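You operate a simulated robot arm through the tools that you are given. There is no shell and no other tool.

The job below is to be done with a simulated two-armed robot. You get a single attempt, and the scene is never put back.

JOB
Swap the worn grey ball in the ball tray for the white spare.
Fine: Pull the ball tray out first. The grey ball goes in the orange tray, the spare lies in the black tray. Push the ball tray home at the end. Where these are worked on the way, their far stop is far enough and under half their travel is too little: ball tray.

Only the result counts: the job must be done as asked and must still hold three seconds after the hand-in. Knocking over, shifting, dropping, spilling or breaking anything else fails it.

ROBOT AND FRAMES
Two 6-joint arms with two-finger parallel grippers on one trunk, on a base that moves. Base frame: it is fixed to the floor where the robot stands at the start and does not move with it; the origin is under the middle of the robot, x ahead of it, y to its left, z up. Lengths are in mm, angles in rad, forces in N, time in s.
The left shoulder is at the start at [-77, 177, 832], the right one opposite. With the tool pointing down near the work surface each hand reaches from about 100 to 720 mm from the robot's upright axis, wherever it stands, measured 20 degrees to its own side. Places, roughly: ball tray [600, -100, 800]; blue lever [400, -200, 800]; green brake [500, 400, 200]; inside of the orange tray [400, 800, 800]; red brake [200, -300, 200]; red lever [600, 100, 800]. Payload 1.57 kg a hand.
The TCP of each hand is the grasp point between the finger pads, 30 mm short of the fingertips. In the tool frame z runs along the fingers and y along their closing line. Largest opening 80 mm; finger width 17, thickness 12; the body of the gripper, 40 by 82 mm, starts 80 mm behind the TCP.
Orientation is that of the tool frame in the base frame, as a unit quaternion [x, y, z, w]. With the fingers straight down and closing along the base's y, the tool's x points along the base's -x, its y along +y and its z along -z.

CONTROLS
- The arms move only by the tool step_arm. It takes "left_increments", "right_increments" or both (then of equal length, played together; a hand with none holds still); each is a list of rows, each a list of 7 numbers: the finger opening in mm, from 0 to 80, then the shift along the tool's x, y, z in units of 50 mm (1.0 is 50 mm), then the turn, a rotation vector about the tool's x, y, z in units of 8 degrees (1.0 is 8 degrees). In form: [[jaw, x, y, z, rx, ry, rz], ...]. A call has 1 to 20 rows; each row shifts and turns the commanded pose from where the row before left it, along the tool's axes as they then stand. A call with a number of a shift or a turn outside -1 to 1 is refused whole. Rows are played at 5 a second. More than 50 mm and 0.15 rad between two rows, or a gripper value outside its range, and nothing of the call is played. A pose out of reach is approached as far as the arm can. The call stops where the force on the tool passes 40 N (or 10 N more than at its start, if that is more) or the arm is blocked; 0.2 s more then pass. The fingers move at their own pace (about 72 mm/s each) and stop on an object; they squeeze with about 29 N. The grip force told is the motor's: it shows also when the fingers shut on nothing. Time passes only in rows, and 0.2 s behind the last, so rows that do not move let the fingers close. The reply holds the time, the measured pose of the TCP, the force on the tool along the base axes, the opening and the grip force, in the units named above and with some noise, with the torque about the TCP (base axes, N m) and any sound that the robot's microphone picked up.
- Cameras (640 x 400 px; columns grow to the right, rows downward): "scene" is now at [28, 13, 1544.6]; the picture's right is [0.20, -0.98, 0.00], its down [-0.81, -0.17, -0.56] and it looks along [0.55, 0.11, -0.83] (base axes); focal length 263 px, centre (320, 200). "left" rides on the left gripper at [72, 7, -122] in its tool frame; the picture's right is [-0.09, 1.00, 0.00], its down [-0.84, -0.08, -0.54] and it looks along [-0.54, -0.05, 0.84] (tool axes); focal length 238 px, centre (320, 200). "right" rides on the right gripper at [72, -7, -122] in its tool frame; the picture's right is [0.09, 1.00, 0.00], its down [-0.84, 0.08, -0.54] and it looks along [-0.54, 0.05, 0.84] (tool axes); focal length 238 px, centre (320, 200). There is no depth. A picture from a camera that has moved, and an enlarged one, comes with that camera's place and axes in the base frame and with its lens.
- grab_frame(camera): a new picture of that camera. It takes no simulated time.
- raise_lower(by): moves the trunk up (or, below 0, down) by that many mm; the arms and the scene camera ride with it, the base frame stays. It gives what a move gives, with no picture.
- steer(legs): drives the robot by 1 to 6 legs, each [ahead, left, turn to the left] in mm, mm and rad, along the robot's own axes; the way and the turn of a leg run together, so that a leg with both is an arc; at most 1500 mm and 3.142 rad a leg. The arms and the cameras ride along, it lands a little off, and it stops where it bumps. It gives what a move gives.
- turn_head(pan, tilt): turns the head with the scene camera to pan (to the left, within 2.496 rad either way) and tilt (down, from -0.506 to 1.204), counted from straight ahead of the robot (the tilt from the chest, where the trunk bows). It gives what a move gives.
- enlarge(camera, box): a new picture of the part [left, top, right, bottom] of that camera's present view, enlarged. It takes no simulated time.
- sign_off(): hands the job in; it is judged then, once.

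Nothing tells you exact positions but the pictures and the camera data. Unless the task says otherwise, let go and move clear before handing in.

The tools are called after "Emit:" by a JSON object that holds its "name" and its "arguments". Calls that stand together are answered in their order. step_arm: Moves the arms, as the interface text tells. Its arguments: {"type":"object","properties":{"left_increments":{"type":"array"},"right_increments":{"type":"array"}},"required":[]} The other tools are called the same way: raise_lower (by) moves the trunk up or down; steer (legs) drives the base; turn_head (pan, tilt) turns the head that bears the scene camera; grab_frame (camera) takes a picture; enlarge (camera, box) takes an enlarged picture of a part of a camera's view; sign_off () hands the job in.

At the start:

```text
clock: 0.0
left_position: [319.0, 333.3, 1103.1]
left_tool_rot: [0.0, 1.0, 0.001, 0.0]
left_wrist_force: [-0.2, 0.1, -0.2]
left_ft_torque: [-0.02, 0.03, 0.04]
left_opening: 80.0
left_grasp_force: 0.1
right_position: [477.6, 8.0, 1041.0]
right_tool_rot: [0.0, 1.0, 0.0, 0.0]
right_wrist_force: [-1.0, -0.3, 0.1]
right_ft_torque: [0.0, -0.01, 0.0]
right_opening: 80.1
right_grasp_force: 0.0
trunk travel left (down, up): [-275.0, 53.0]
robot x, y, heading: [-3.1, -1.9, -0.004]
head pan, tilt (commanded): [0.202, 0.97]
```

scene: 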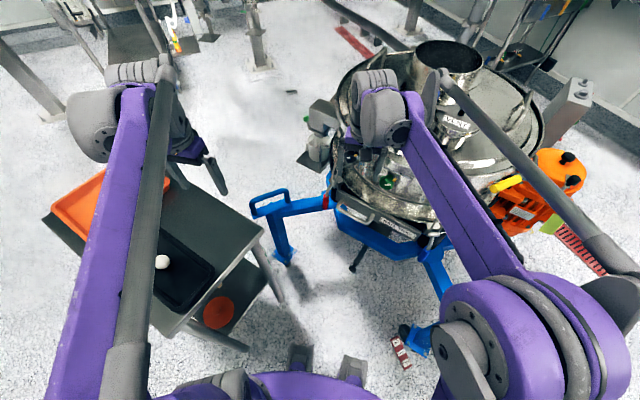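
right: 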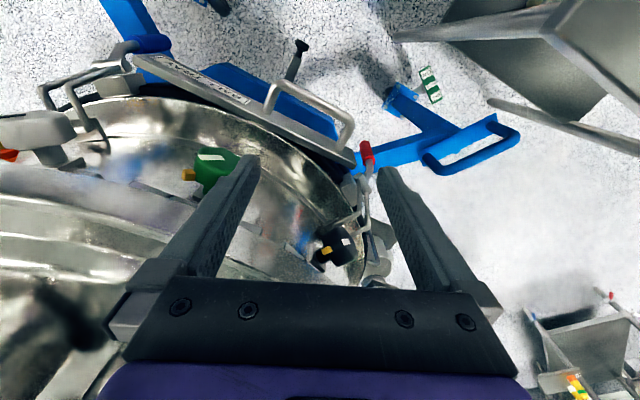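
left: 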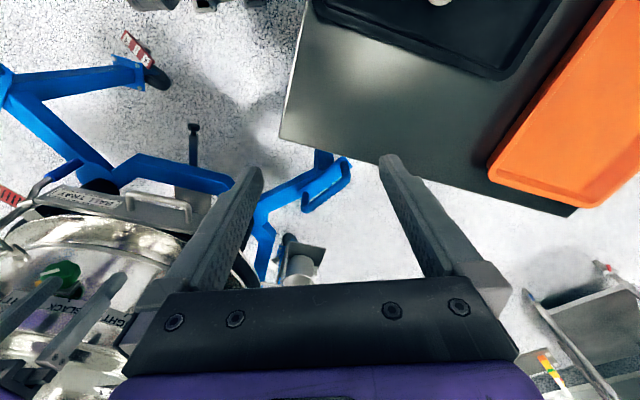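

I see a steel vessel machine on a blue wheeled frame ahead of me, with a side table at left holding an orange tray and a black tray with the white ball. I'll look closer at the machine front, where the ball tray and levers should be.

Emit:
{"name": "enlarge", "arguments": {"camera": "scene", "box": [240, 40, 480, 300]}}

Emit:
{"name": "enlarge", "arguments": {"camera": "right", "box": [0, 0, 520, 300]}}

Emit:
{"name": "enlarge", "arguments": {"camera": "left", "box": [0, 100, 300, 400]}}

```text
1.54 times, centred on (360, 170) of scene
camera zoom: at [28.0, 13.0, 1544.6], right [0.2, -0.98, 0.0], down [-0.81, -0.17, -0.56], along [0.55, 0.11, -0.83], focal length 405 px, centre (258, 246)
```

zoom: 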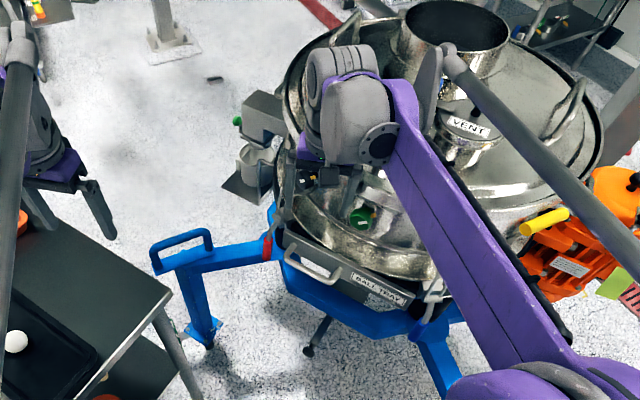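

```text
1.23 times, centred on (260, 150) of right
camera zoom: at [407.0, 0.9, 1162.6], right [-0.09, 1.0, 0.0], down [0.84, 0.08, 0.54], along [0.54, 0.05, -0.84], focal length 293 px, centre (394, 262)
```

zoom: 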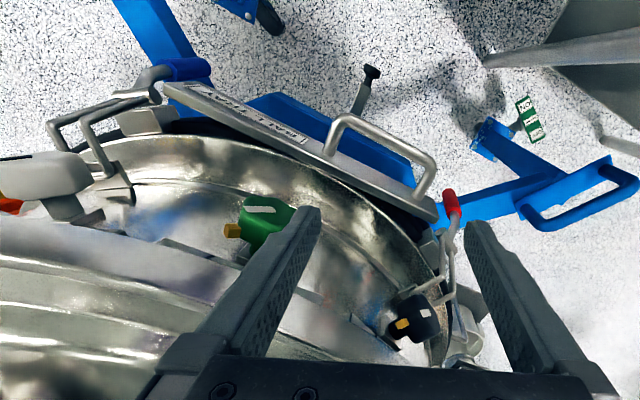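

```text
1.33 times, centred on (150, 250) of left
camera zoom: at [245.8, 339.0, 1224.0], right [0.09, 1.0, 0.0], down [0.84, -0.08, 0.54], along [0.54, -0.05, -0.84], focal length 318 px, centre (547, 133)
```

zoom: 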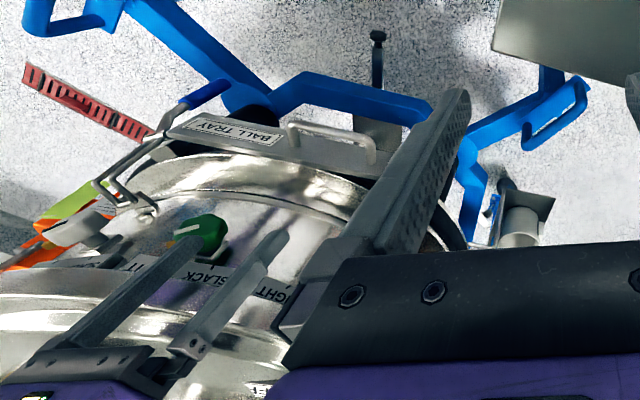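

The ball tray's front panel seems to run from about [440,-240] to [560,70] at z≈800 with its outward normal toward me and slightly left. There are a red and a blue lever at its ends, so I'll back the right hand off for a closer look at them.

Emit:
{"name": "step_arm", "arguments": {"right_increments": [[80, 0.8, -0.4, 0, 0, 0, 0], [80, 0.8, -0.4, 0, 0, 0, 0], [80, 0.8, -0.4, 0, 0, 0, 0], [80, 0.6, -0.4, 0, 0, 0, 0]]}}

Emit:
{"name": "grab_frame", "arguments": {"camera": "right"}}

Emit:
{"name": "grab_frame", "arguments": {"camera": "scene"}}

```text
clock: 1.0
left_position: [316.9, 333.0, 1103.2]
left_tool_rot: [0.0, 1.0, 0.001, -0.001]
left_wrist_force: [-0.6, 0.2, 0.9]
left_ft_torque: [0.0, 0.01, 0.07]
left_opening: 80.0
left_grasp_force: 0.2
right_position: [324.7, -72.6, 1043.3]
right_tool_rot: [0.001, 1.0, 0.001, 0.001]
right_wrist_force: [0.3, 0.1, 0.2]
right_ft_torque: [0.0, -0.02, -0.05]
right_opening: 80.0
right_grasp_force: 0.1
trunk travel left (down, up): [-275.0, 53.0]
robot x, y, heading: [0.5, 2.3, 0.002]
head pan, tilt (commanded): [0.202, 0.97]
```

```text
taken
camera right: at [254.9, -79.7, 1163.9], right [-0.09, 1.0, 0.0], down [0.84, 0.08, 0.54], along [0.54, 0.05, -0.84], focal length 238 px, centre (320, 200)
```

right: 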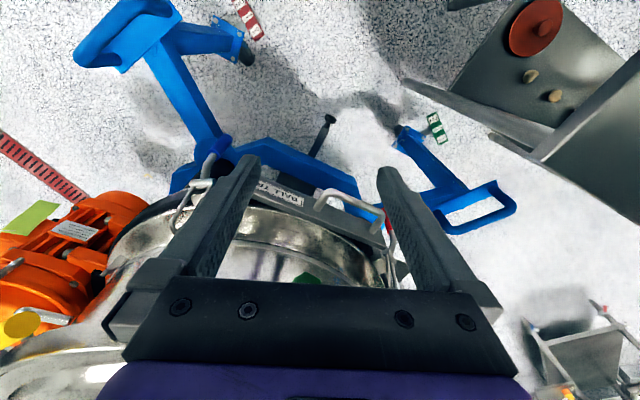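

```text
taken
camera scene: at [26.7, 12.4, 1544.6], right [0.2, -0.98, 0.0], down [-0.81, -0.17, -0.57], along [0.55, 0.11, -0.82], focal length 263 px, centre (320, 200)
```

scene: 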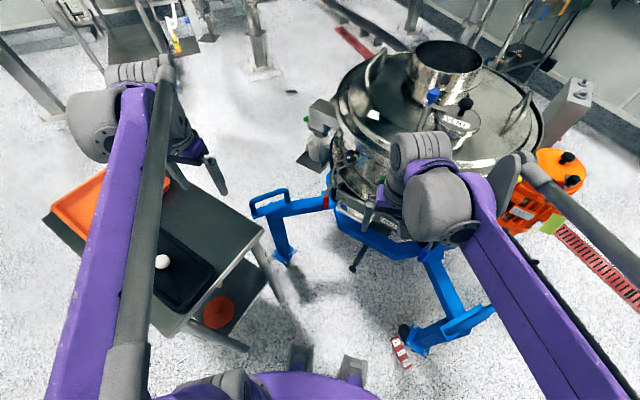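

The right hand still hides the tray front from the head camera, so I'm moving it further right and back to see it clearly.

Emit:
{"name": "step_arm", "arguments": {"right_increments": [[80, 0.3, -0.9, 0, 0, 0, 0], [80, 0.3, -0.9, 0, 0, 0, 0], [80, 0.3, -0.9, 0, 0, 0, 0], [80, 0.3, -0.9, 0, 0, 0, 0], [80, 0.3, -0.9, 0, 0, 0, 0]]}}

Emit:
{"name": "grab_frame", "arguments": {"camera": "scene"}}

Emit:
{"name": "enlarge", "arguments": {"camera": "scene", "box": [300, 100, 460, 280]}}

Emit:
{"name": "grab_frame", "arguments": {"camera": "right"}}

```text
clock: 2.2
left_position: [317.7, 331.3, 1102.9]
left_tool_rot: [0.0, 1.0, 0.001, 0.001]
left_wrist_force: [0.0, -0.2, -0.3]
left_ft_torque: [0.02, 0.04, 0.0]
left_opening: 79.7
left_grasp_force: 0.0
right_position: [252.6, -301.0, 1040.9]
right_tool_rot: [0.0, 1.0, 0.0, 0.0]
right_wrist_force: [0.5, -0.1, 0.4]
right_ft_torque: [0.0, 0.0, 0.03]
right_opening: 80.1
right_grasp_force: 0.1
trunk travel left (down, up): [-275.0, 53.0]
robot x, y, heading: [0.7, -0.4, 0.003]
head pan, tilt (commanded): [0.202, 0.97]
```

```text
taken
camera scene: at [28.2, 12.6, 1544.6], right [0.2, -0.98, 0.0], down [-0.81, -0.17, -0.56], along [0.55, 0.11, -0.83], focal length 263 px, centre (320, 200)
```

scene: 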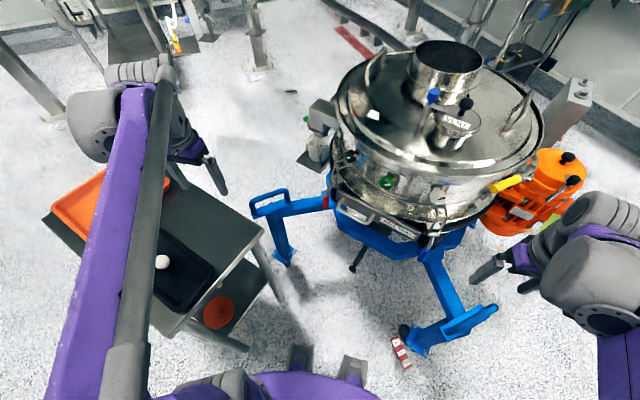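

```text
2.22 times, centred on (380, 190) of scene
camera zoom: at [28.2, 12.6, 1544.6], right [0.2, -0.98, 0.0], down [-0.81, -0.17, -0.56], along [0.55, 0.11, -0.83], focal length 585 px, centre (187, 222)
```

zoom: 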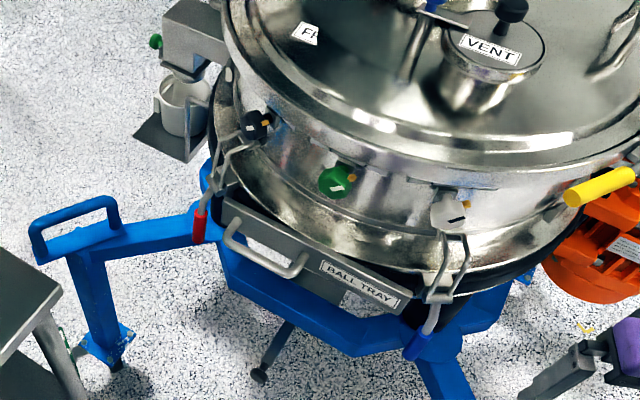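

```text
taken
camera right: at [182.7, -306.5, 1162.4], right [-0.09, 1.0, 0.0], down [0.84, 0.08, 0.54], along [0.54, 0.05, -0.84], focal length 238 px, centre (320, 200)
```

right: 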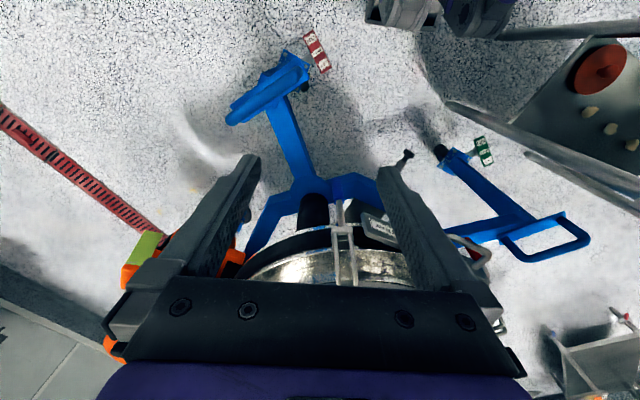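

It's a vibratory sieve: the "BALL TRAY" drawer sits under the upper deck, with red and blue over-centre latches at each end and three knobs above. I'll zoom in on labels and latch states.

Emit:
{"name": "enlarge", "arguments": {"camera": "scene", "box": [330, 120, 400, 200]}}

Emit:
{"name": "enlarge", "arguments": {"camera": "scene", "box": [390, 160, 450, 240]}}

Emit:
{"name": "enlarge", "arguments": {"camera": "scene", "box": [320, 170, 430, 260]}}

Emit:
{"name": "enlarge", "arguments": {"camera": "left", "box": [0, 130, 200, 350]}}

```text
5.00 times, centred on (365, 160) of scene
camera zoom: at [28.2, 12.6, 1544.6], right [0.2, -0.98, 0.0], down [-0.81, -0.17, -0.56], along [0.55, 0.11, -0.83], focal length 1316 px, centre (95, 400)
```

zoom: 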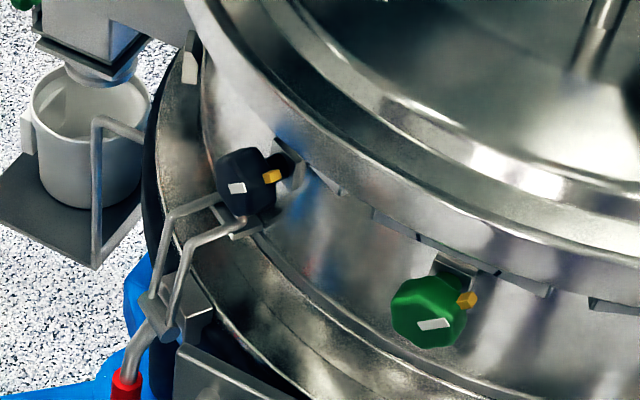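

```text
5.00 times, centred on (420, 200) of scene
camera zoom: at [28.2, 12.6, 1544.6], right [0.2, -0.98, 0.0], down [-0.81, -0.17, -0.56], along [0.55, 0.11, -0.83], focal length 1316 px, centre (-180, 200)
```

zoom: 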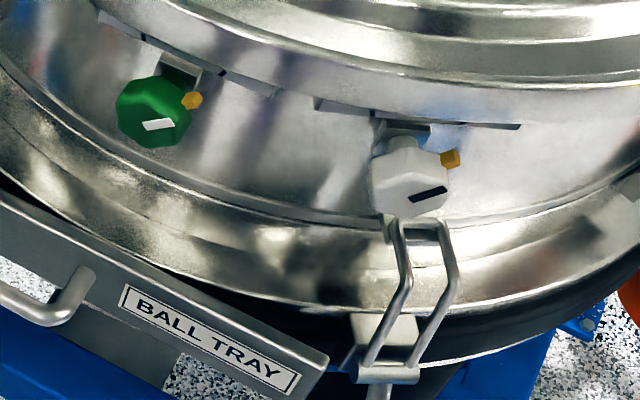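

```text
4.44 times, centred on (375, 215) of scene
camera zoom: at [28.2, 12.6, 1544.6], right [0.2, -0.98, 0.0], down [-0.81, -0.17, -0.56], along [0.55, 0.11, -0.83], focal length 1170 px, centre (76, 133)
```

zoom: 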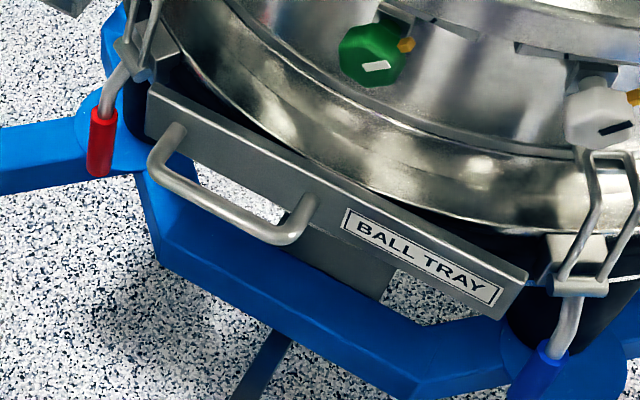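

```text
1.82 times, centred on (100, 240) of left
camera zoom: at [245.9, 338.7, 1224.1], right [0.09, 1.0, 0.0], down [0.84, -0.08, 0.54], along [0.54, -0.05, -0.84], focal length 433 px, centre (720, 127)
```

zoom: 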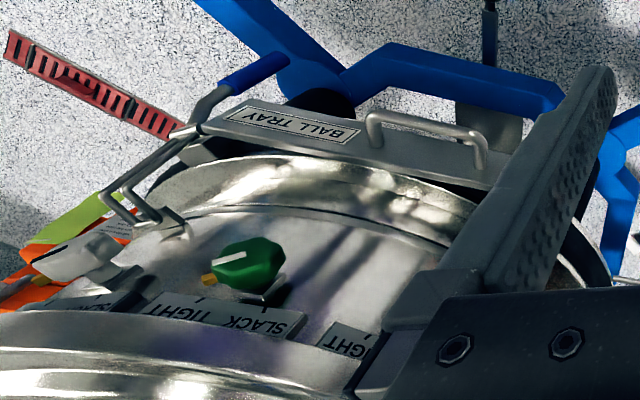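

The knobs have TIGHT/SLACK plates, both latches look closed with handles down, and the casters have labelled brake pads. I'll look at the brakes, the side table and the trays in detail.

Emit:
{"name": "enlarge", "arguments": {"camera": "scene", "box": [375, 310, 445, 380]}}

Emit:
{"name": "enlarge", "arguments": {"camera": "scene", "box": [240, 180, 340, 280]}}

Emit:
{"name": "enlarge", "arguments": {"camera": "right", "box": [290, 20, 350, 80]}}

Emit:
{"name": "enlarge", "arguments": {"camera": "right", "box": [400, 110, 520, 210]}}

Emit:
{"name": "enlarge", "arguments": {"camera": "scene", "box": [30, 130, 280, 360]}}

```text
5.71 times, centred on (410, 345) of scene
camera zoom: at [28.2, 12.6, 1544.6], right [0.2, -0.98, 0.0], down [-0.81, -0.17, -0.56], along [0.55, 0.11, -0.83], focal length 1504 px, centre (-194, -629)
```

zoom: 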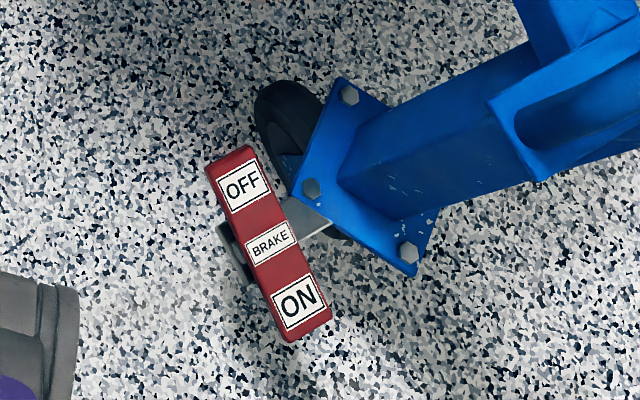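

```text
4.00 times, centred on (290, 230) of scene
camera zoom: at [28.2, 12.6, 1544.6], right [0.2, -0.98, 0.0], down [-0.81, -0.17, -0.56], along [0.55, 0.11, -0.83], focal length 1053 px, centre (440, 80)
```

zoom: 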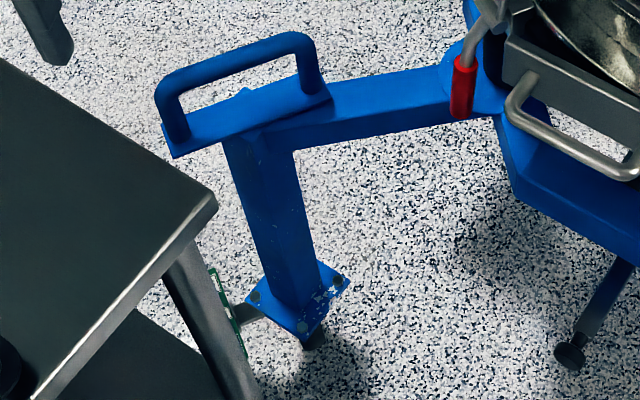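

```text
6.67 times, centred on (320, 50) of right
camera zoom: at [182.7, -306.5, 1162.4], right [-0.09, 1.0, 0.0], down [0.84, 0.08, 0.54], along [0.54, 0.05, -0.84], focal length 1589 px, centre (320, 1200)
```

zoom: 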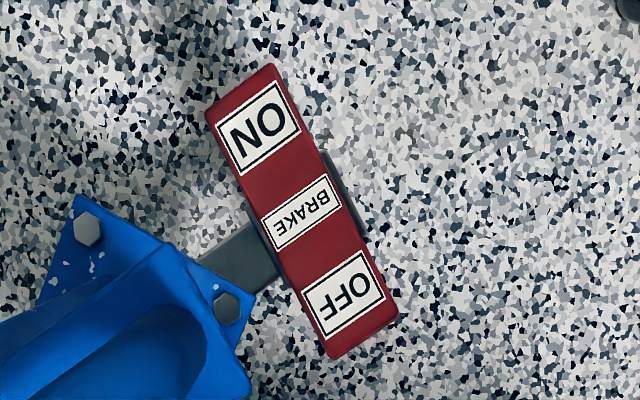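

```text
4.00 times, centred on (460, 160) of right
camera zoom: at [182.7, -306.5, 1162.4], right [-0.09, 1.0, 0.0], down [0.84, 0.08, 0.54], along [0.54, 0.05, -0.84], focal length 953 px, centre (-240, 360)
```

zoom: 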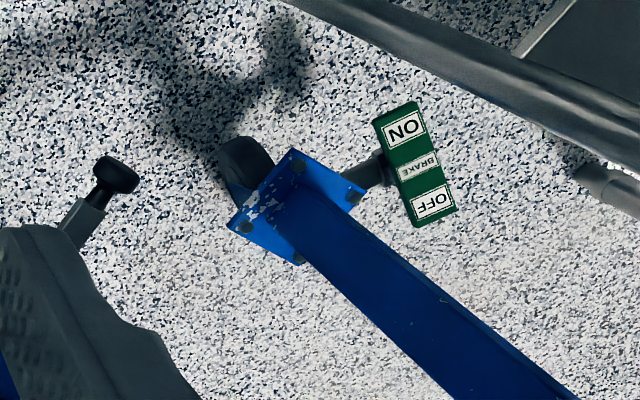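

```text
1.74 times, centred on (155, 245) of scene
camera zoom: at [28.2, 12.6, 1544.6], right [0.2, -0.98, 0.0], down [-0.81, -0.17, -0.56], along [0.55, 0.11, -0.83], focal length 458 px, centre (607, 122)
```

zoom: 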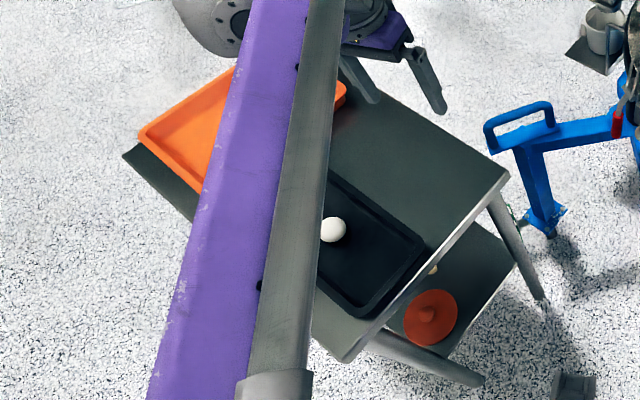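

Triangulating two views, the red brake's ON end sits about 15 mm lower than its OFF end (brake looks on), and the latch handles appear to sit outside the tray panel's ends. Next I pitch the right hand up to look at the tray front, the latches and the green brake more head-on.

Emit:
{"name": "step_arm", "arguments": {"right_increments": [[80, 0.5, 0.6, 0.5, 0, 0, 0], [80, 0.5, 0.6, 0.5, 0, 0, 0], [80, 0.2, 0.6, 0.5, 0, 0, 0], [80, 0, 0, 0, 0, -1, 0], [80, 0, 0, 0, 0, -1, 0], [80, 0, 0, 0, 0, -1, 0], [80, 0, 0, 0, 0, -1, 0]]}}

Emit:
{"name": "grab_frame", "arguments": {"camera": "right"}}

```text
clock: 3.8
left_position: [318.9, 333.9, 1102.8]
left_tool_rot: [-0.001, 1.0, 0.001, 0.0]
left_wrist_force: [0.1, 0.1, 0.1]
left_ft_torque: [0.03, 0.02, -0.02]
left_opening: 80.1
left_grasp_force: 0.1
right_position: [223.9, -216.5, 958.0]
right_tool_rot: [0.0, 0.961, 0.0, 0.277]
right_wrist_force: [-0.9, -0.5, 0.0]
right_ft_torque: [0.01, -0.01, 0.01]
right_opening: 79.9
right_grasp_force: 0.0
right hand out of reach, approached as far as the arm can: row 6, 7
trunk travel left (down, up): [-275.0, 53.0]
robot x, y, heading: [-1.0, -2.5, 0.004]
head pan, tilt (commanded): [0.202, 0.97]
```

```text
taken
camera right: at [99.8, -222.9, 1022.9], right [-0.08, 1.0, -0.05], down [0.42, 0.08, 0.9], along [0.9, 0.05, -0.43], focal length 238 px, centre (320, 200)
```

right: 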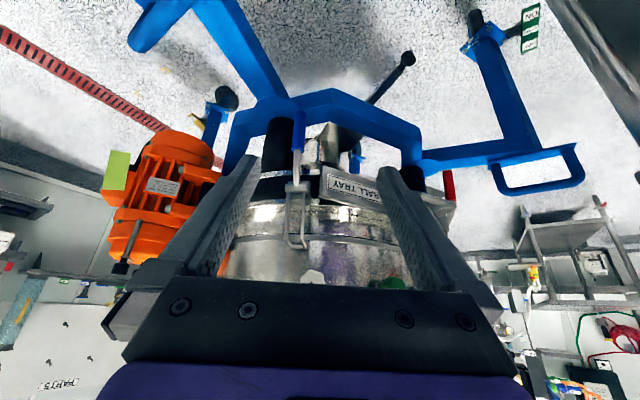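

From here I see the tray front with the blue latch loop beside it. Enlarging the tray, the latches and the green brake.

Emit:
{"name": "enlarge", "arguments": {"camera": "right", "box": [230, 130, 400, 290]}}

Emit:
{"name": "enlarge", "arguments": {"camera": "right", "box": [440, 0, 560, 80]}}

Emit:
{"name": "enlarge", "arguments": {"camera": "right", "box": [370, 140, 480, 240]}}

```text
2.50 times, centred on (315, 210) of right
camera zoom: at [99.8, -222.9, 1022.9], right [-0.08, 1.0, -0.05], down [0.42, 0.08, 0.9], along [0.9, 0.05, -0.43], focal length 596 px, centre (332, 175)
```

zoom: 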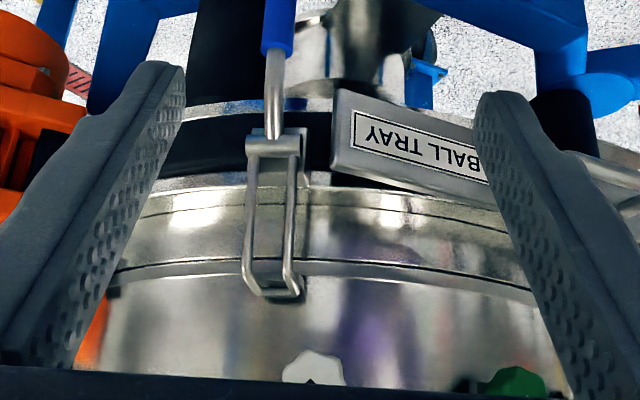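

```text
5.00 times, centred on (500, 40) of right
camera zoom: at [99.8, -222.9, 1022.9], right [-0.08, 1.0, -0.05], down [0.42, 0.08, 0.9], along [0.9, 0.05, -0.43], focal length 1192 px, centre (-580, 1000)
```

zoom: 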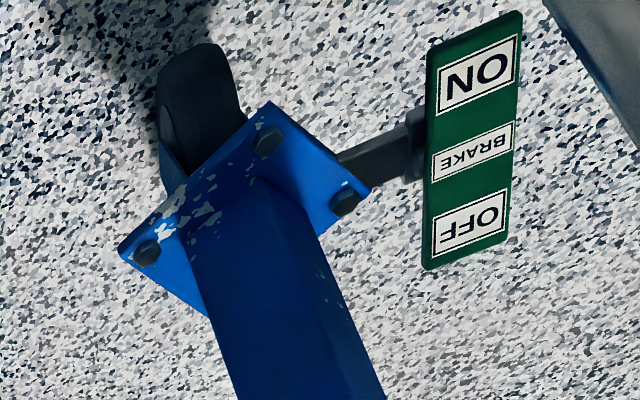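

```text
4.00 times, centred on (425, 190) of right
camera zoom: at [99.8, -222.9, 1022.9], right [-0.08, 1.0, -0.05], down [0.42, 0.08, 0.9], along [0.9, 0.05, -0.43], focal length 953 px, centre (-100, 240)
```

zoom: 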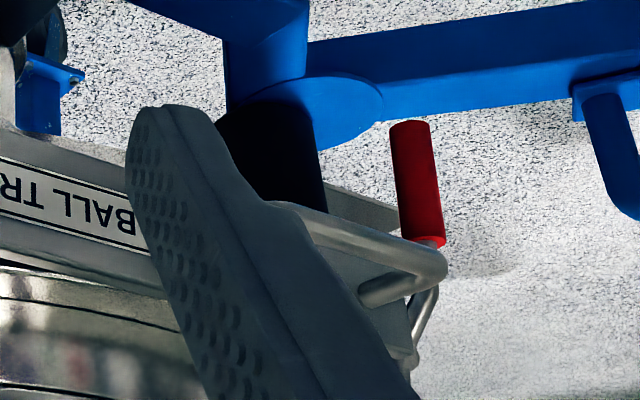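

Both brakes have their ON ends down, so they look engaged. The handle bar is centred near [465,-3,836], about 45 mm off the panel, and the pull direction is about (-0.93,0.36). I'll bring the right hand over it with the closing line along that direction.

Emit:
{"name": "step_arm", "arguments": {"right_increments": [[40, 0, 0, 0, 0, 1, 0], [40, 0, 0, 0, 0, 1, 0], [40, 0, 0, 0, 0, 1, 0], [40, 0, 0, 0, 0, 1, 0], [40, 0, 0, -0.8, 0, 0, 0], [40, 0, 0, -0.8, 0, 0, 0]]}}

```text
clock: 5.2
left_position: [317.8, 334.6, 1104.1]
left_tool_rot: [0.0, 1.0, 0.001, 0.002]
left_wrist_force: [-0.1, -0.2, 0.4]
left_ft_torque: [-0.01, 0.03, -0.05]
left_opening: 79.9
left_grasp_force: 0.1
right_position: [223.8, -217.9, 1038.2]
right_tool_rot: [-0.001, 1.0, 0.001, 0.0]
right_wrist_force: [0.8, -0.2, -0.8]
right_ft_torque: [-0.02, 0.03, -0.02]
right_opening: 39.9
right_grasp_force: 0.0
trunk travel left (down, up): [-275.0, 53.0]
robot x, y, heading: [0.1, -0.0, -0.005]
head pan, tilt (commanded): [0.202, 0.97]
```

The hand is level again at [224,-218,1038]. Now I move it over in front of the tray and yaw it so the closing line runs along the pull direction.

Emit:
{"name": "step_arm", "arguments": {"right_increments": [[40, -0.7, 0.9, 0, 0, 0, 0], [40, -0.7, 0.9, 0, 0, 0, 0], [40, -0.7, 0.9, 0, 0, 0, 0], [40, -0.7, 0.9, 0, 0, 0, 0], [40, -0.5, 0.9, 0, 0, 0, 0], [40, 0, 0, 0, 0, 0, -0.956], [40, 0, 0, 0, 0, 0, -0.956], [40, 0, 0, 0, 0, 0, -0.956], [40, 0, 0, 0, 0, 0, -0.956], [40, 0, 0, 0, 0, 0, -0.956], [40, 0, 0, 0, 0, 0, -0.956], [40, 0, 0, 0, 0, 0, -0.956], [40, 0, 0, 0, 0, 0, -0.956], [40, 0, 0, 0, 0, 0, -0.956]]}}

Emit:
{"name": "grab_frame", "arguments": {"camera": "right"}}

Emit:
{"name": "grab_frame", "arguments": {"camera": "scene"}}

```text
refused: row 1 steps farther than a row can; nothing moved
```

```text
taken
camera right: at [153.2, -222.5, 1161.2], right [-0.09, 1.0, 0.0], down [0.84, 0.08, 0.54], along [0.54, 0.05, -0.84], focal length 238 px, centre (320, 200)
```

right: 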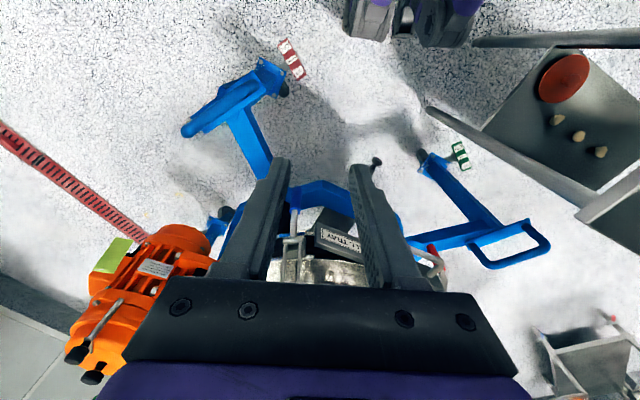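

```text
taken
camera scene: at [28.4, 13.1, 1544.6], right [0.2, -0.98, 0.0], down [-0.81, -0.17, -0.56], along [0.55, 0.11, -0.83], focal length 263 px, centre (320, 200)
```

scene: 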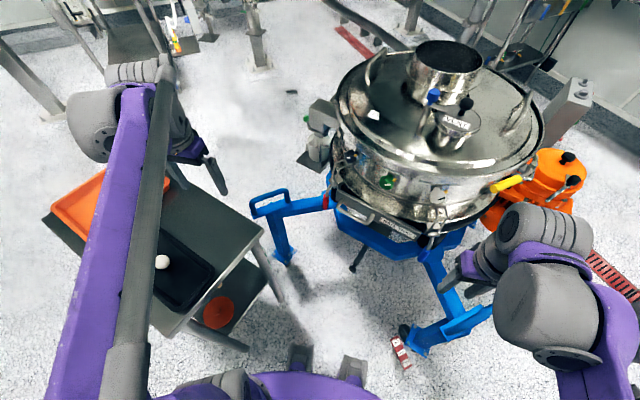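

The row length limit is the vector norm (50 mm), so I'm splitting the move into smaller rows.

Emit:
{"name": "step_arm", "arguments": {"right_increments": [[40, -0.57, 0.79, 0, 0, 0, 0], [40, -0.57, 0.79, 0, 0, 0, 0], [40, -0.57, 0.79, 0, 0, 0, 0], [40, -0.57, 0.79, 0, 0, 0, 0], [40, -0.57, 0.79, 0, 0, 0, 0], [40, -0.57, 0.79, 0, 0, 0, 0], [40, 0, 0, 0, 0, 0, -0.956], [40, 0, 0, 0, 0, 0, -0.956], [40, 0, 0, 0, 0, 0, -0.956], [40, 0, 0, 0, 0, 0, -0.956], [40, 0, 0, 0, 0, 0, -0.956], [40, 0, 0, 0, 0, 0, -0.956], [40, 0, 0, 0, 0, 0, -0.956], [40, 0, 0, 0, 0, 0, -0.956], [40, 0, 0, 0, 0, 0, -0.956]]}}

Emit:
{"name": "grab_frame", "arguments": {"camera": "right"}}

Emit:
{"name": "grab_frame", "arguments": {"camera": "scene"}}

```text
clock: 8.4
left_position: [318.0, 332.6, 1103.2]
left_tool_rot: [0.0, 1.0, 0.001, 0.001]
left_wrist_force: [0.2, -0.2, 0.7]
left_ft_torque: [0.0, 0.02, 0.02]
left_opening: 80.0
left_grasp_force: 0.1
right_position: [394.1, 20.8, 1038.2]
right_tool_rot: [-0.566, 0.824, 0.0, 0.0]
right_wrist_force: [0.3, -1.3, -0.8]
right_ft_torque: [-0.03, 0.02, -0.02]
right_opening: 40.1
right_grasp_force: 0.1
trunk travel left (down, up): [-275.0, 53.0]
robot x, y, heading: [2.2, -0.1, -0.002]
head pan, tilt (commanded): [0.202, 0.97]
```

```text
taken
camera right: at [376.2, -48.8, 1161.1], right [-0.96, 0.27, 0.0], down [0.23, 0.81, 0.54], along [0.15, 0.52, -0.84], focal length 238 px, centre (320, 200)
```

right: 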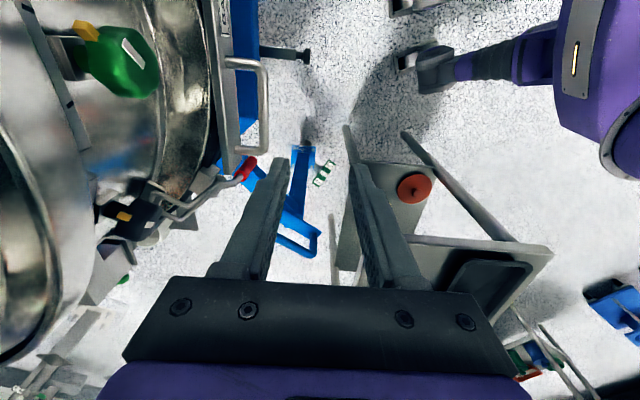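

```text
taken
camera scene: at [28.0, 13.0, 1544.6], right [0.2, -0.98, 0.0], down [-0.81, -0.17, -0.56], along [0.55, 0.11, -0.83], focal length 263 px, centre (320, 200)
```

scene: 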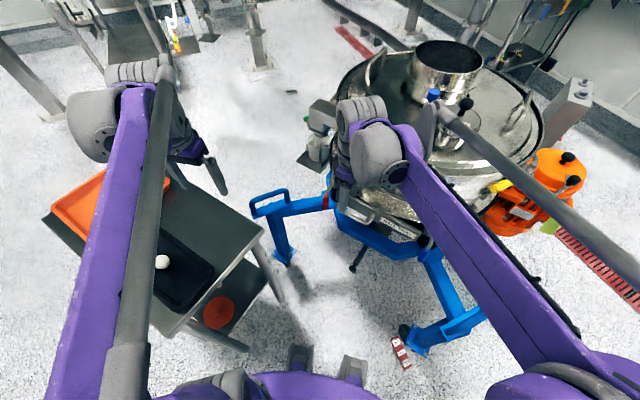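

The view is good: the handle bar is parallel to the fingers' width axis. I'm zooming in for precise measurement.

Emit:
{"name": "enlarge", "arguments": {"camera": "right", "box": [190, 0, 310, 190]}}

Emit:
{"name": "enlarge", "arguments": {"camera": "right", "box": [80, 130, 290, 270]}}

```text
2.11 times, centred on (250, 95) of right
camera zoom: at [376.2, -48.8, 1161.1], right [-0.96, 0.27, 0.0], down [0.23, 0.81, 0.54], along [0.15, 0.52, -0.84], focal length 502 px, centre (467, 421)
```

zoom: 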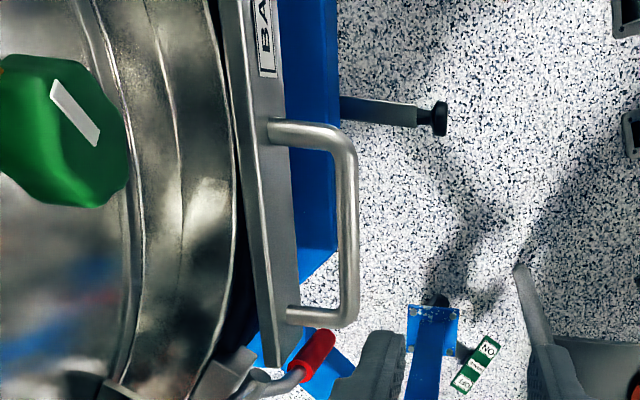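

```text
2.86 times, centred on (185, 200) of right
camera zoom: at [376.2, -48.8, 1161.1], right [-0.96, 0.27, 0.0], down [0.23, 0.81, 0.54], along [0.15, 0.52, -0.84], focal length 681 px, centre (706, 200)
```

zoom: 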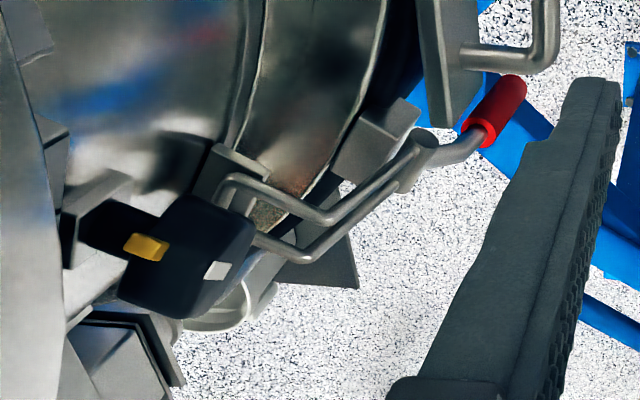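

The bar centre works out at [464,-4,836], about 40 mm off the panel, 11 mm thick. I'll tilt the hand 12° so its body leans away from the knob and ring, set the jaws to 32 mm and hover above the bar.

Emit:
{"name": "step_arm", "arguments": {"right_increments": [[32, 0, 0, 0, 0.75, 0, 0], [32, 0, 0, 0, 0.75, 0, 0], [32, -0.067, -0.347, 0.673, 0, 0, 0], [32, -0.067, -0.347, 0.673, 0, 0, 0], [32, -0.067, -0.347, 0.673, 0, 0, 0]]}}

Emit:
{"name": "grab_frame", "arguments": {"camera": "right"}}

Emit:
{"name": "enlarge", "arguments": {"camera": "scene", "box": [310, 120, 450, 260]}}

```text
clock: 9.6
left_position: [319.6, 331.9, 1103.7]
left_tool_rot: [0.0, 1.0, 0.001, 0.0]
left_wrist_force: [0.2, 0.5, 0.0]
left_ft_torque: [0.0, 0.0, -0.02]
left_opening: 80.1
left_grasp_force: 0.0
right_position: [465.7, 2.8, 950.0]
right_tool_rot: [-0.563, 0.82, -0.087, 0.059]
right_wrist_force: [0.5, 0.4, 0.3]
right_ft_torque: [0.0, 0.0, 0.0]
right_opening: 32.1
right_grasp_force: 0.0
trunk travel left (down, up): [-275.0, 53.0]
robot x, y, heading: [4.0, 1.1, 0.005]
head pan, tilt (commanded): [0.202, 0.97]
```

```text
taken
camera right: at [424.9, -57.3, 1070.6], right [-0.94, 0.27, -0.21], down [0.13, 0.85, 0.51], along [0.31, 0.46, -0.83], focal length 238 px, centre (320, 200)
```

right: 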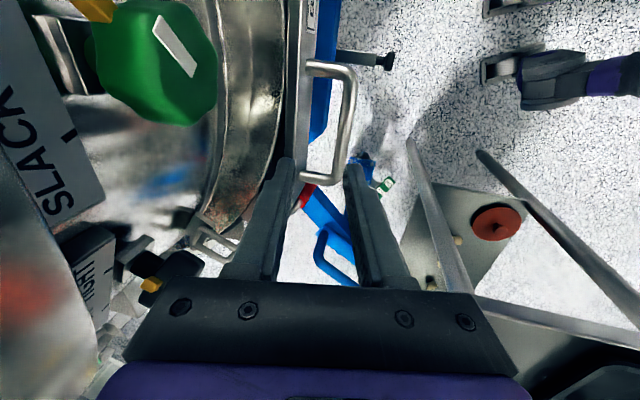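

```text
2.86 times, centred on (380, 190) of scene
camera zoom: at [29.4, 13.1, 1544.6], right [0.2, -0.98, 0.0], down [-0.81, -0.17, -0.56], along [0.55, 0.11, -0.83], focal length 752 px, centre (149, 229)
```

zoom: 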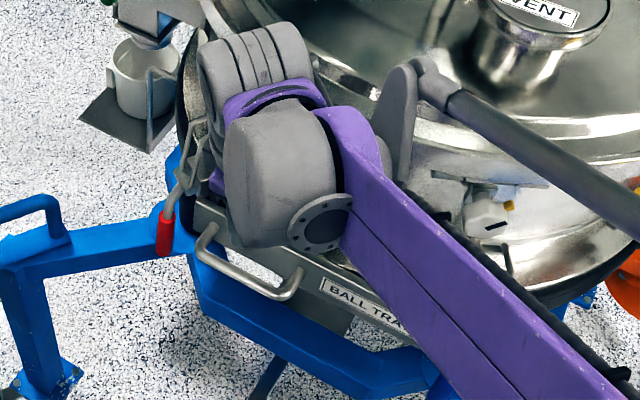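

The bar projects exactly where predicted, so alignment is good. Descending about 110 mm straight down onto the bar.

Emit:
{"name": "step_arm", "arguments": {"right_increments": [[32, 0, 0.114, 0.538, 0, 0, 0], [32, 0, 0.114, 0.538, 0, 0, 0], [32, 0, 0.114, 0.538, 0, 0, 0]]}}

Emit:
{"name": "grab_frame", "arguments": {"camera": "right"}}

```text
clock: 10.4
left_position: [319.7, 333.1, 1102.9]
left_tool_rot: [0.0, 1.0, 0.001, 0.001]
left_wrist_force: [0.7, -0.1, -0.3]
left_ft_torque: [0.02, 0.03, 0.02]
left_opening: 80.1
left_grasp_force: 0.1
right_position: [462.8, 4.7, 867.2]
right_tool_rot: [-0.563, 0.82, -0.086, 0.059]
right_wrist_force: [-0.6, 0.7, 0.0]
right_ft_torque: [-0.02, -0.01, -0.01]
right_opening: 31.9
right_grasp_force: 0.1
trunk travel left (down, up): [-275.0, 53.0]
robot x, y, heading: [-0.0, -0.3, 0.0]
head pan, tilt (commanded): [0.202, 0.97]
```

```text
taken
camera right: at [421.6, -56.1, 987.5], right [-0.94, 0.27, -0.21], down [0.13, 0.85, 0.51], along [0.31, 0.46, -0.83], focal length 238 px, centre (320, 200)
```

right: 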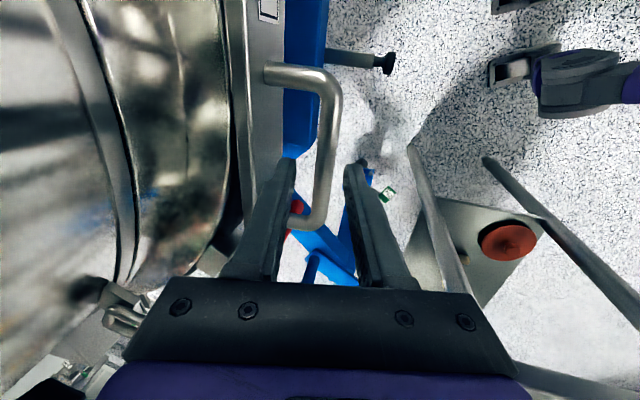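

The bar is now entering between the fingers. One more step down and then close.

Emit:
{"name": "step_arm", "arguments": {"right_increments": [[32, 0, 0.09, 0.52, 0, 0, 0], [32, 0, 0, 0, 0, 0, 0]]}}

Emit:
{"name": "grab_frame", "arguments": {"camera": "right"}}

```text
clock: 11.0
left_position: [318.9, 333.6, 1104.8]
left_tool_rot: [0.0, 1.0, 0.001, 0.001]
left_wrist_force: [0.5, -0.9, -0.3]
left_ft_torque: [-0.03, -0.02, -0.02]
left_opening: 79.8
left_grasp_force: 0.1
right_position: [464.7, 4.7, 840.8]
right_tool_rot: [-0.562, 0.82, -0.087, 0.059]
right_wrist_force: [-0.7, -0.4, 0.4]
right_ft_torque: [0.03, -0.01, -0.04]
right_opening: 32.1
right_grasp_force: 0.1
trunk travel left (down, up): [-275.0, 53.0]
robot x, y, heading: [2.0, 1.2, 0.003]
head pan, tilt (commanded): [0.202, 0.97]
```

```text
taken
camera right: at [423.1, -55.7, 961.9], right [-0.94, 0.27, -0.21], down [0.13, 0.85, 0.51], along [0.31, 0.46, -0.83], focal length 238 px, centre (320, 200)
```

right: 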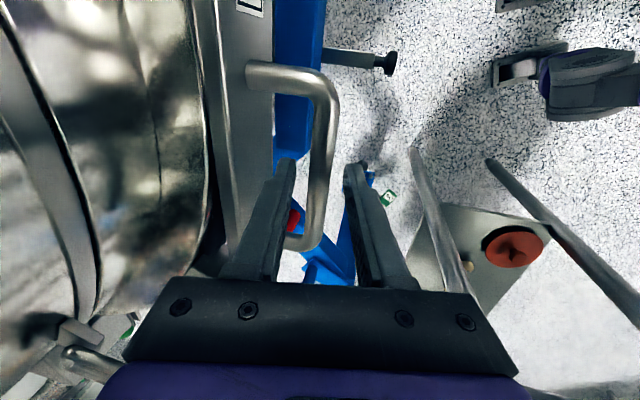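

The bar lies centred between the pads. Closing on it.

Emit:
{"name": "step_arm", "arguments": {"right_increments": [[0, 0, -0.04, 0, 0, 0, 0], [0, 0, 0, 0, 0, 0, 0], [0, 0, 0, 0, 0, 0, 0]]}}

```text
clock: 11.8
left_position: [318.5, 333.5, 1102.9]
left_tool_rot: [0.0, 1.0, 0.001, 0.001]
left_wrist_force: [-0.3, -0.3, 0.2]
left_ft_torque: [-0.02, 0.0, 0.01]
left_opening: 80.1
left_grasp_force: 0.1
right_position: [465.4, 4.5, 841.8]
right_tool_rot: [-0.563, 0.82, -0.086, 0.059]
right_wrist_force: [-11.9, 3.1, -12.6]
right_ft_torque: [0.11, 0.14, -0.24]
right_opening: 13.8
right_grasp_force: 30.1
trunk travel left (down, up): [-275.0, 53.0]
robot x, y, heading: [0.9, -1.2, 0.002]
head pan, tilt (commanded): [0.202, 0.97]
```

Gripped at 13.8 mm opening. Now a gentle trial pull of 20 mm along the tray's outward direction.

Emit:
{"name": "step_arm", "arguments": {"right_increments": [[0, 0, 0.196, -0.042, 0, 0, 0], [0, 0, 0.196, -0.042, 0, 0, 0]]}}

Emit:
{"name": "grab_frame", "arguments": {"camera": "right"}}

```text
clock: 12.4
left_position: [317.8, 334.3, 1102.9]
left_tool_rot: [0.0, 1.0, 0.0, 0.0]
left_wrist_force: [0.0, 0.1, -0.6]
left_ft_torque: [0.01, -0.04, 0.0]
left_opening: 80.0
left_grasp_force: 0.1
right_position: [448.5, 10.5, 841.5]
right_tool_rot: [-0.563, 0.82, -0.086, 0.06]
right_wrist_force: [-0.3, 2.6, -4.3]
right_ft_torque: [0.1, -0.16, -0.27]
right_opening: 13.9
right_grasp_force: 30.6
trunk travel left (down, up): [-275.0, 53.0]
robot x, y, heading: [-0.2, 0.1, -0.004]
head pan, tilt (commanded): [0.202, 0.97]
```

```text
taken
camera right: at [407.2, -49.3, 962.1], right [-0.94, 0.27, -0.21], down [0.13, 0.85, 0.51], along [0.31, 0.46, -0.83], focal length 238 px, centre (320, 200)
```

right: 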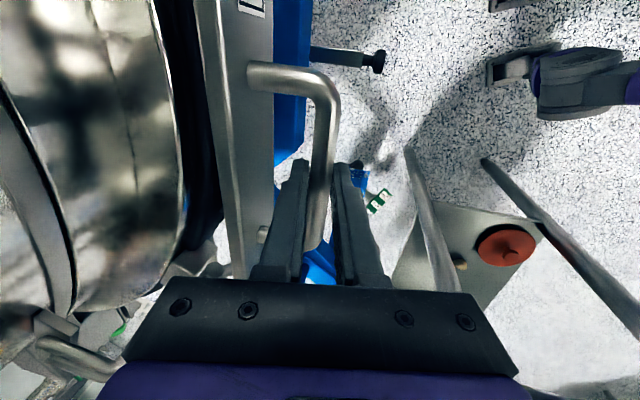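

The tray slides out freely with only a few newtons, so the latches need no work. I continue pulling in steps, watching for the stop.

Emit:
{"name": "step_arm", "arguments": {"right_increments": [[0, 0, 0.391, -0.083, 0, 0, 0], [0, 0, 0.391, -0.083, 0, 0, 0], [0, 0, 0.391, -0.083, 0, 0, 0], [0, 0, 0.391, -0.083, 0, 0, 0], [0, 0, 0.391, -0.083, 0, 0, 0]]}}

Emit:
{"name": "grab_frame", "arguments": {"camera": "scene"}}

Emit:
{"name": "grab_frame", "arguments": {"camera": "right"}}

```text
clock: 13.6
left_position: [318.5, 334.7, 1103.1]
left_tool_rot: [-0.001, 1.0, 0.001, 0.0]
left_wrist_force: [0.6, 1.2, 0.1]
left_ft_torque: [-0.01, 0.01, -0.03]
left_opening: 80.0
left_grasp_force: 0.1
right_position: [354.4, 47.2, 842.1]
right_tool_rot: [-0.562, 0.821, -0.086, 0.059]
right_wrist_force: [0.4, 3.1, -20.6]
right_ft_torque: [0.09, 0.0, -0.27]
right_opening: 13.7
right_grasp_force: 30.4
trunk travel left (down, up): [-275.0, 53.0]
robot x, y, heading: [0.1, -0.4, -0.007]
head pan, tilt (commanded): [0.202, 0.97]
```

```text
taken
camera scene: at [29.0, 13.8, 1544.5], right [0.2, -0.98, 0.0], down [-0.81, -0.17, -0.56], along [0.55, 0.11, -0.83], focal length 263 px, centre (320, 200)
```

scene: 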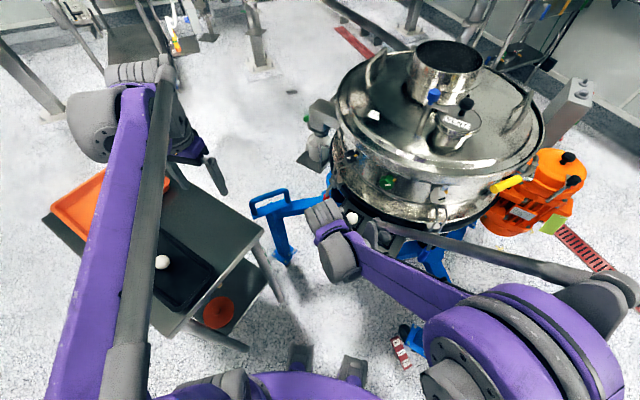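

```text
taken
camera right: at [313.1, -12.1, 963.0], right [-0.94, 0.27, -0.21], down [0.13, 0.85, 0.51], along [0.31, 0.46, -0.83], focal length 238 px, centre (320, 200)
```

right: 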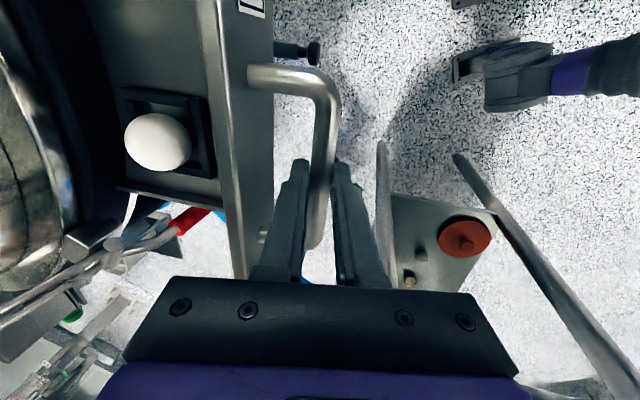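

The tray is about 120 mm out and a ball in a black square seat is visible. I continue pulling, easing down slightly since the handle pulls the hand downward.

Emit:
{"name": "step_arm", "arguments": {"right_increments": [[0, 0, 0.396, -0.063, 0, 0, 0], [0, 0, 0.396, -0.063, 0, 0, 0], [0, 0, 0.396, -0.063, 0, 0, 0], [0, 0, 0.391, -0.083, 0, 0, 0]]}}

Emit:
{"name": "grab_frame", "arguments": {"camera": "right"}}

Emit:
{"name": "grab_frame", "arguments": {"camera": "scene"}}

```text
clock: 14.6
left_position: [317.4, 333.7, 1102.6]
left_tool_rot: [-0.001, 1.0, 0.0, 0.001]
left_wrist_force: [0.1, 0.2, -0.2]
left_ft_torque: [0.01, 0.02, -0.01]
left_opening: 80.0
left_grasp_force: 0.0
right_position: [281.3, 75.8, 838.7]
right_tool_rot: [-0.562, 0.82, -0.088, 0.061]
right_wrist_force: [2.0, 6.8, 20.7]
right_ft_torque: [0.2, -0.11, -0.2]
right_opening: 14.0
right_grasp_force: 30.2
trunk travel left (down, up): [-275.0, 53.0]
robot x, y, heading: [-1.6, -1.9, -0.0]
head pan, tilt (commanded): [0.202, 0.97]
```

```text
taken
camera right: at [238.1, 16.3, 959.2], right [-0.94, 0.26, -0.21], down [0.12, 0.85, 0.51], along [0.31, 0.46, -0.83], focal length 238 px, centre (320, 200)
```

right: 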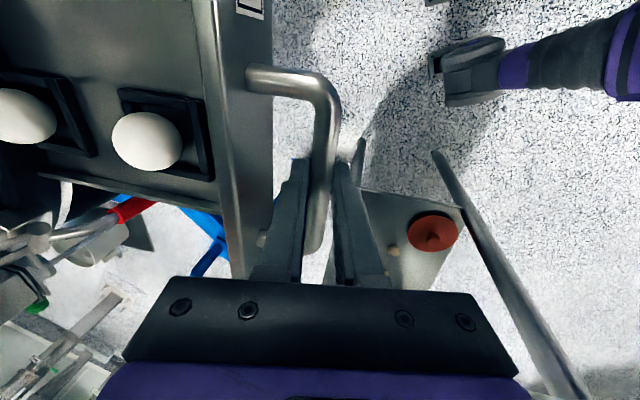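

```text
taken
camera scene: at [26.9, 14.0, 1544.6], right [0.2, -0.98, 0.0], down [-0.81, -0.17, -0.57], along [0.55, 0.11, -0.82], focal length 263 px, centre (320, 200)
```

scene: 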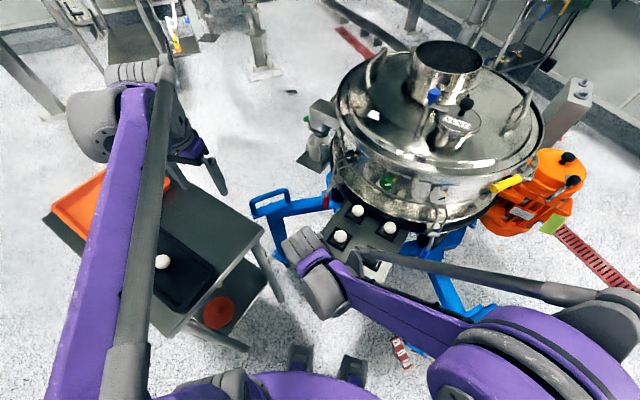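

About 197 mm out, with several balls in seats. Continuing to find the far stop, raising by 2 mm to unload the vertical force.

Emit:
{"name": "step_arm", "arguments": {"right_increments": [[0, 0, 0.385, -0.105, 0, 0, 0], [0, 0, 0.388, -0.1, 0, 0, 0]]}}

Emit:
{"name": "grab_frame", "arguments": {"camera": "scene"}}

```text
clock: 15.2
left_position: [318.4, 333.0, 1101.4]
left_tool_rot: [0.0, 1.0, -0.001, -0.001]
left_wrist_force: [-0.1, 0.4, 0.2]
left_ft_torque: [0.01, 0.0, 0.02]
left_opening: 80.1
left_grasp_force: 0.1
right_position: [243.5, 91.5, 839.5]
right_tool_rot: [-0.562, 0.82, -0.086, 0.058]
right_wrist_force: [1.5, 8.8, -21.1]
right_ft_torque: [0.2, -0.03, -0.21]
right_opening: 14.0
right_grasp_force: 29.9
trunk travel left (down, up): [-275.0, 53.0]
robot x, y, heading: [-2.8, -3.3, -0.003]
head pan, tilt (commanded): [0.202, 0.97]
```

```text
taken
camera scene: at [29.0, 14.5, 1544.2], right [0.2, -0.98, 0.0], down [-0.81, -0.17, -0.56], along [0.55, 0.11, -0.83], focal length 263 px, centre (320, 200)
```

scene: 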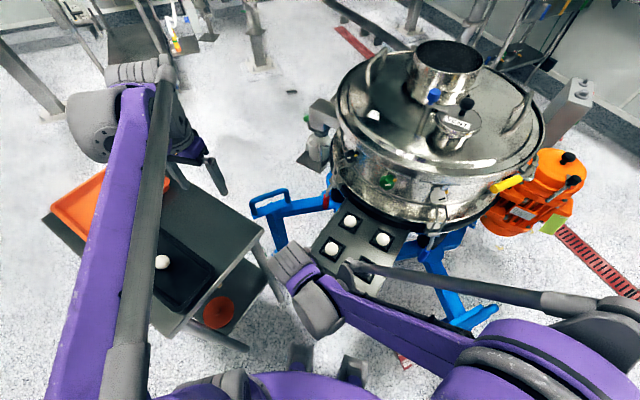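

Four seats in a 2×2 are now visible, about 238 mm out. Let me zoom in to identify the grey ball and whether the back of the tray is out.

Emit:
{"name": "enlarge", "arguments": {"camera": "scene", "box": [290, 190, 440, 310]}}

Emit:
{"name": "grab_frame", "arguments": {"camera": "right"}}

Emit:
{"name": "grab_frame", "arguments": {"camera": "left"}}

```text
3.33 times, centred on (365, 250) of scene
camera zoom: at [29.0, 14.5, 1544.2], right [0.2, -0.98, 0.0], down [-0.81, -0.17, -0.56], along [0.55, 0.11, -0.83], focal length 877 px, centre (170, 33)
```

zoom: 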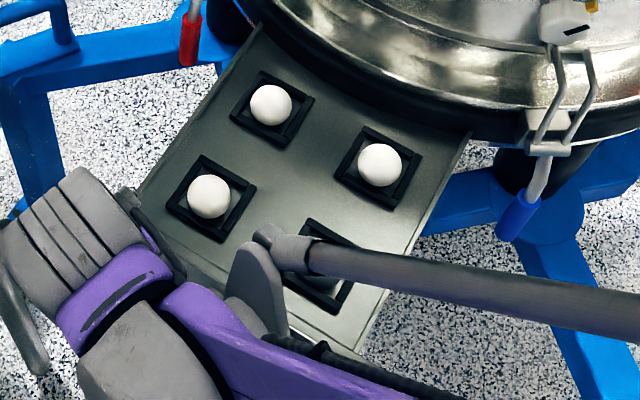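

```text
taken
camera right: at [201.0, 31.2, 959.6], right [-0.94, 0.27, -0.21], down [0.13, 0.85, 0.51], along [0.31, 0.46, -0.83], focal length 238 px, centre (320, 200)
```

right: 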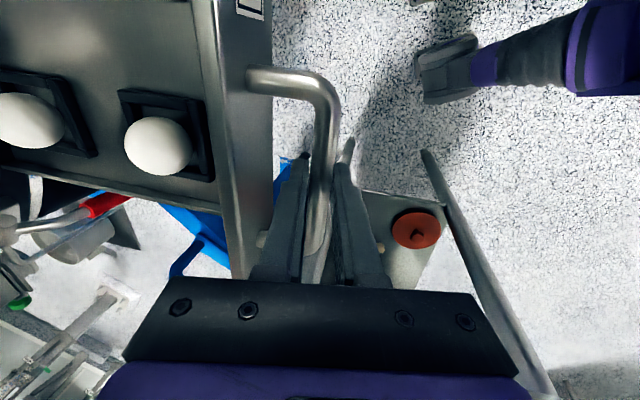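

```text
taken
camera left: at [246.4, 340.1, 1223.0], right [0.09, 1.0, 0.0], down [0.84, -0.08, 0.54], along [0.54, -0.05, -0.84], focal length 238 px, centre (320, 200)
```

left: 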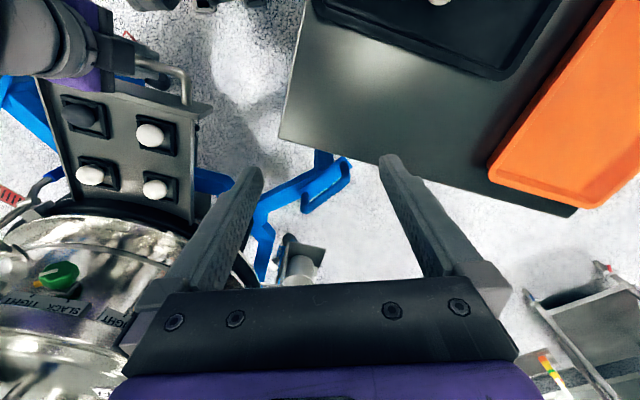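

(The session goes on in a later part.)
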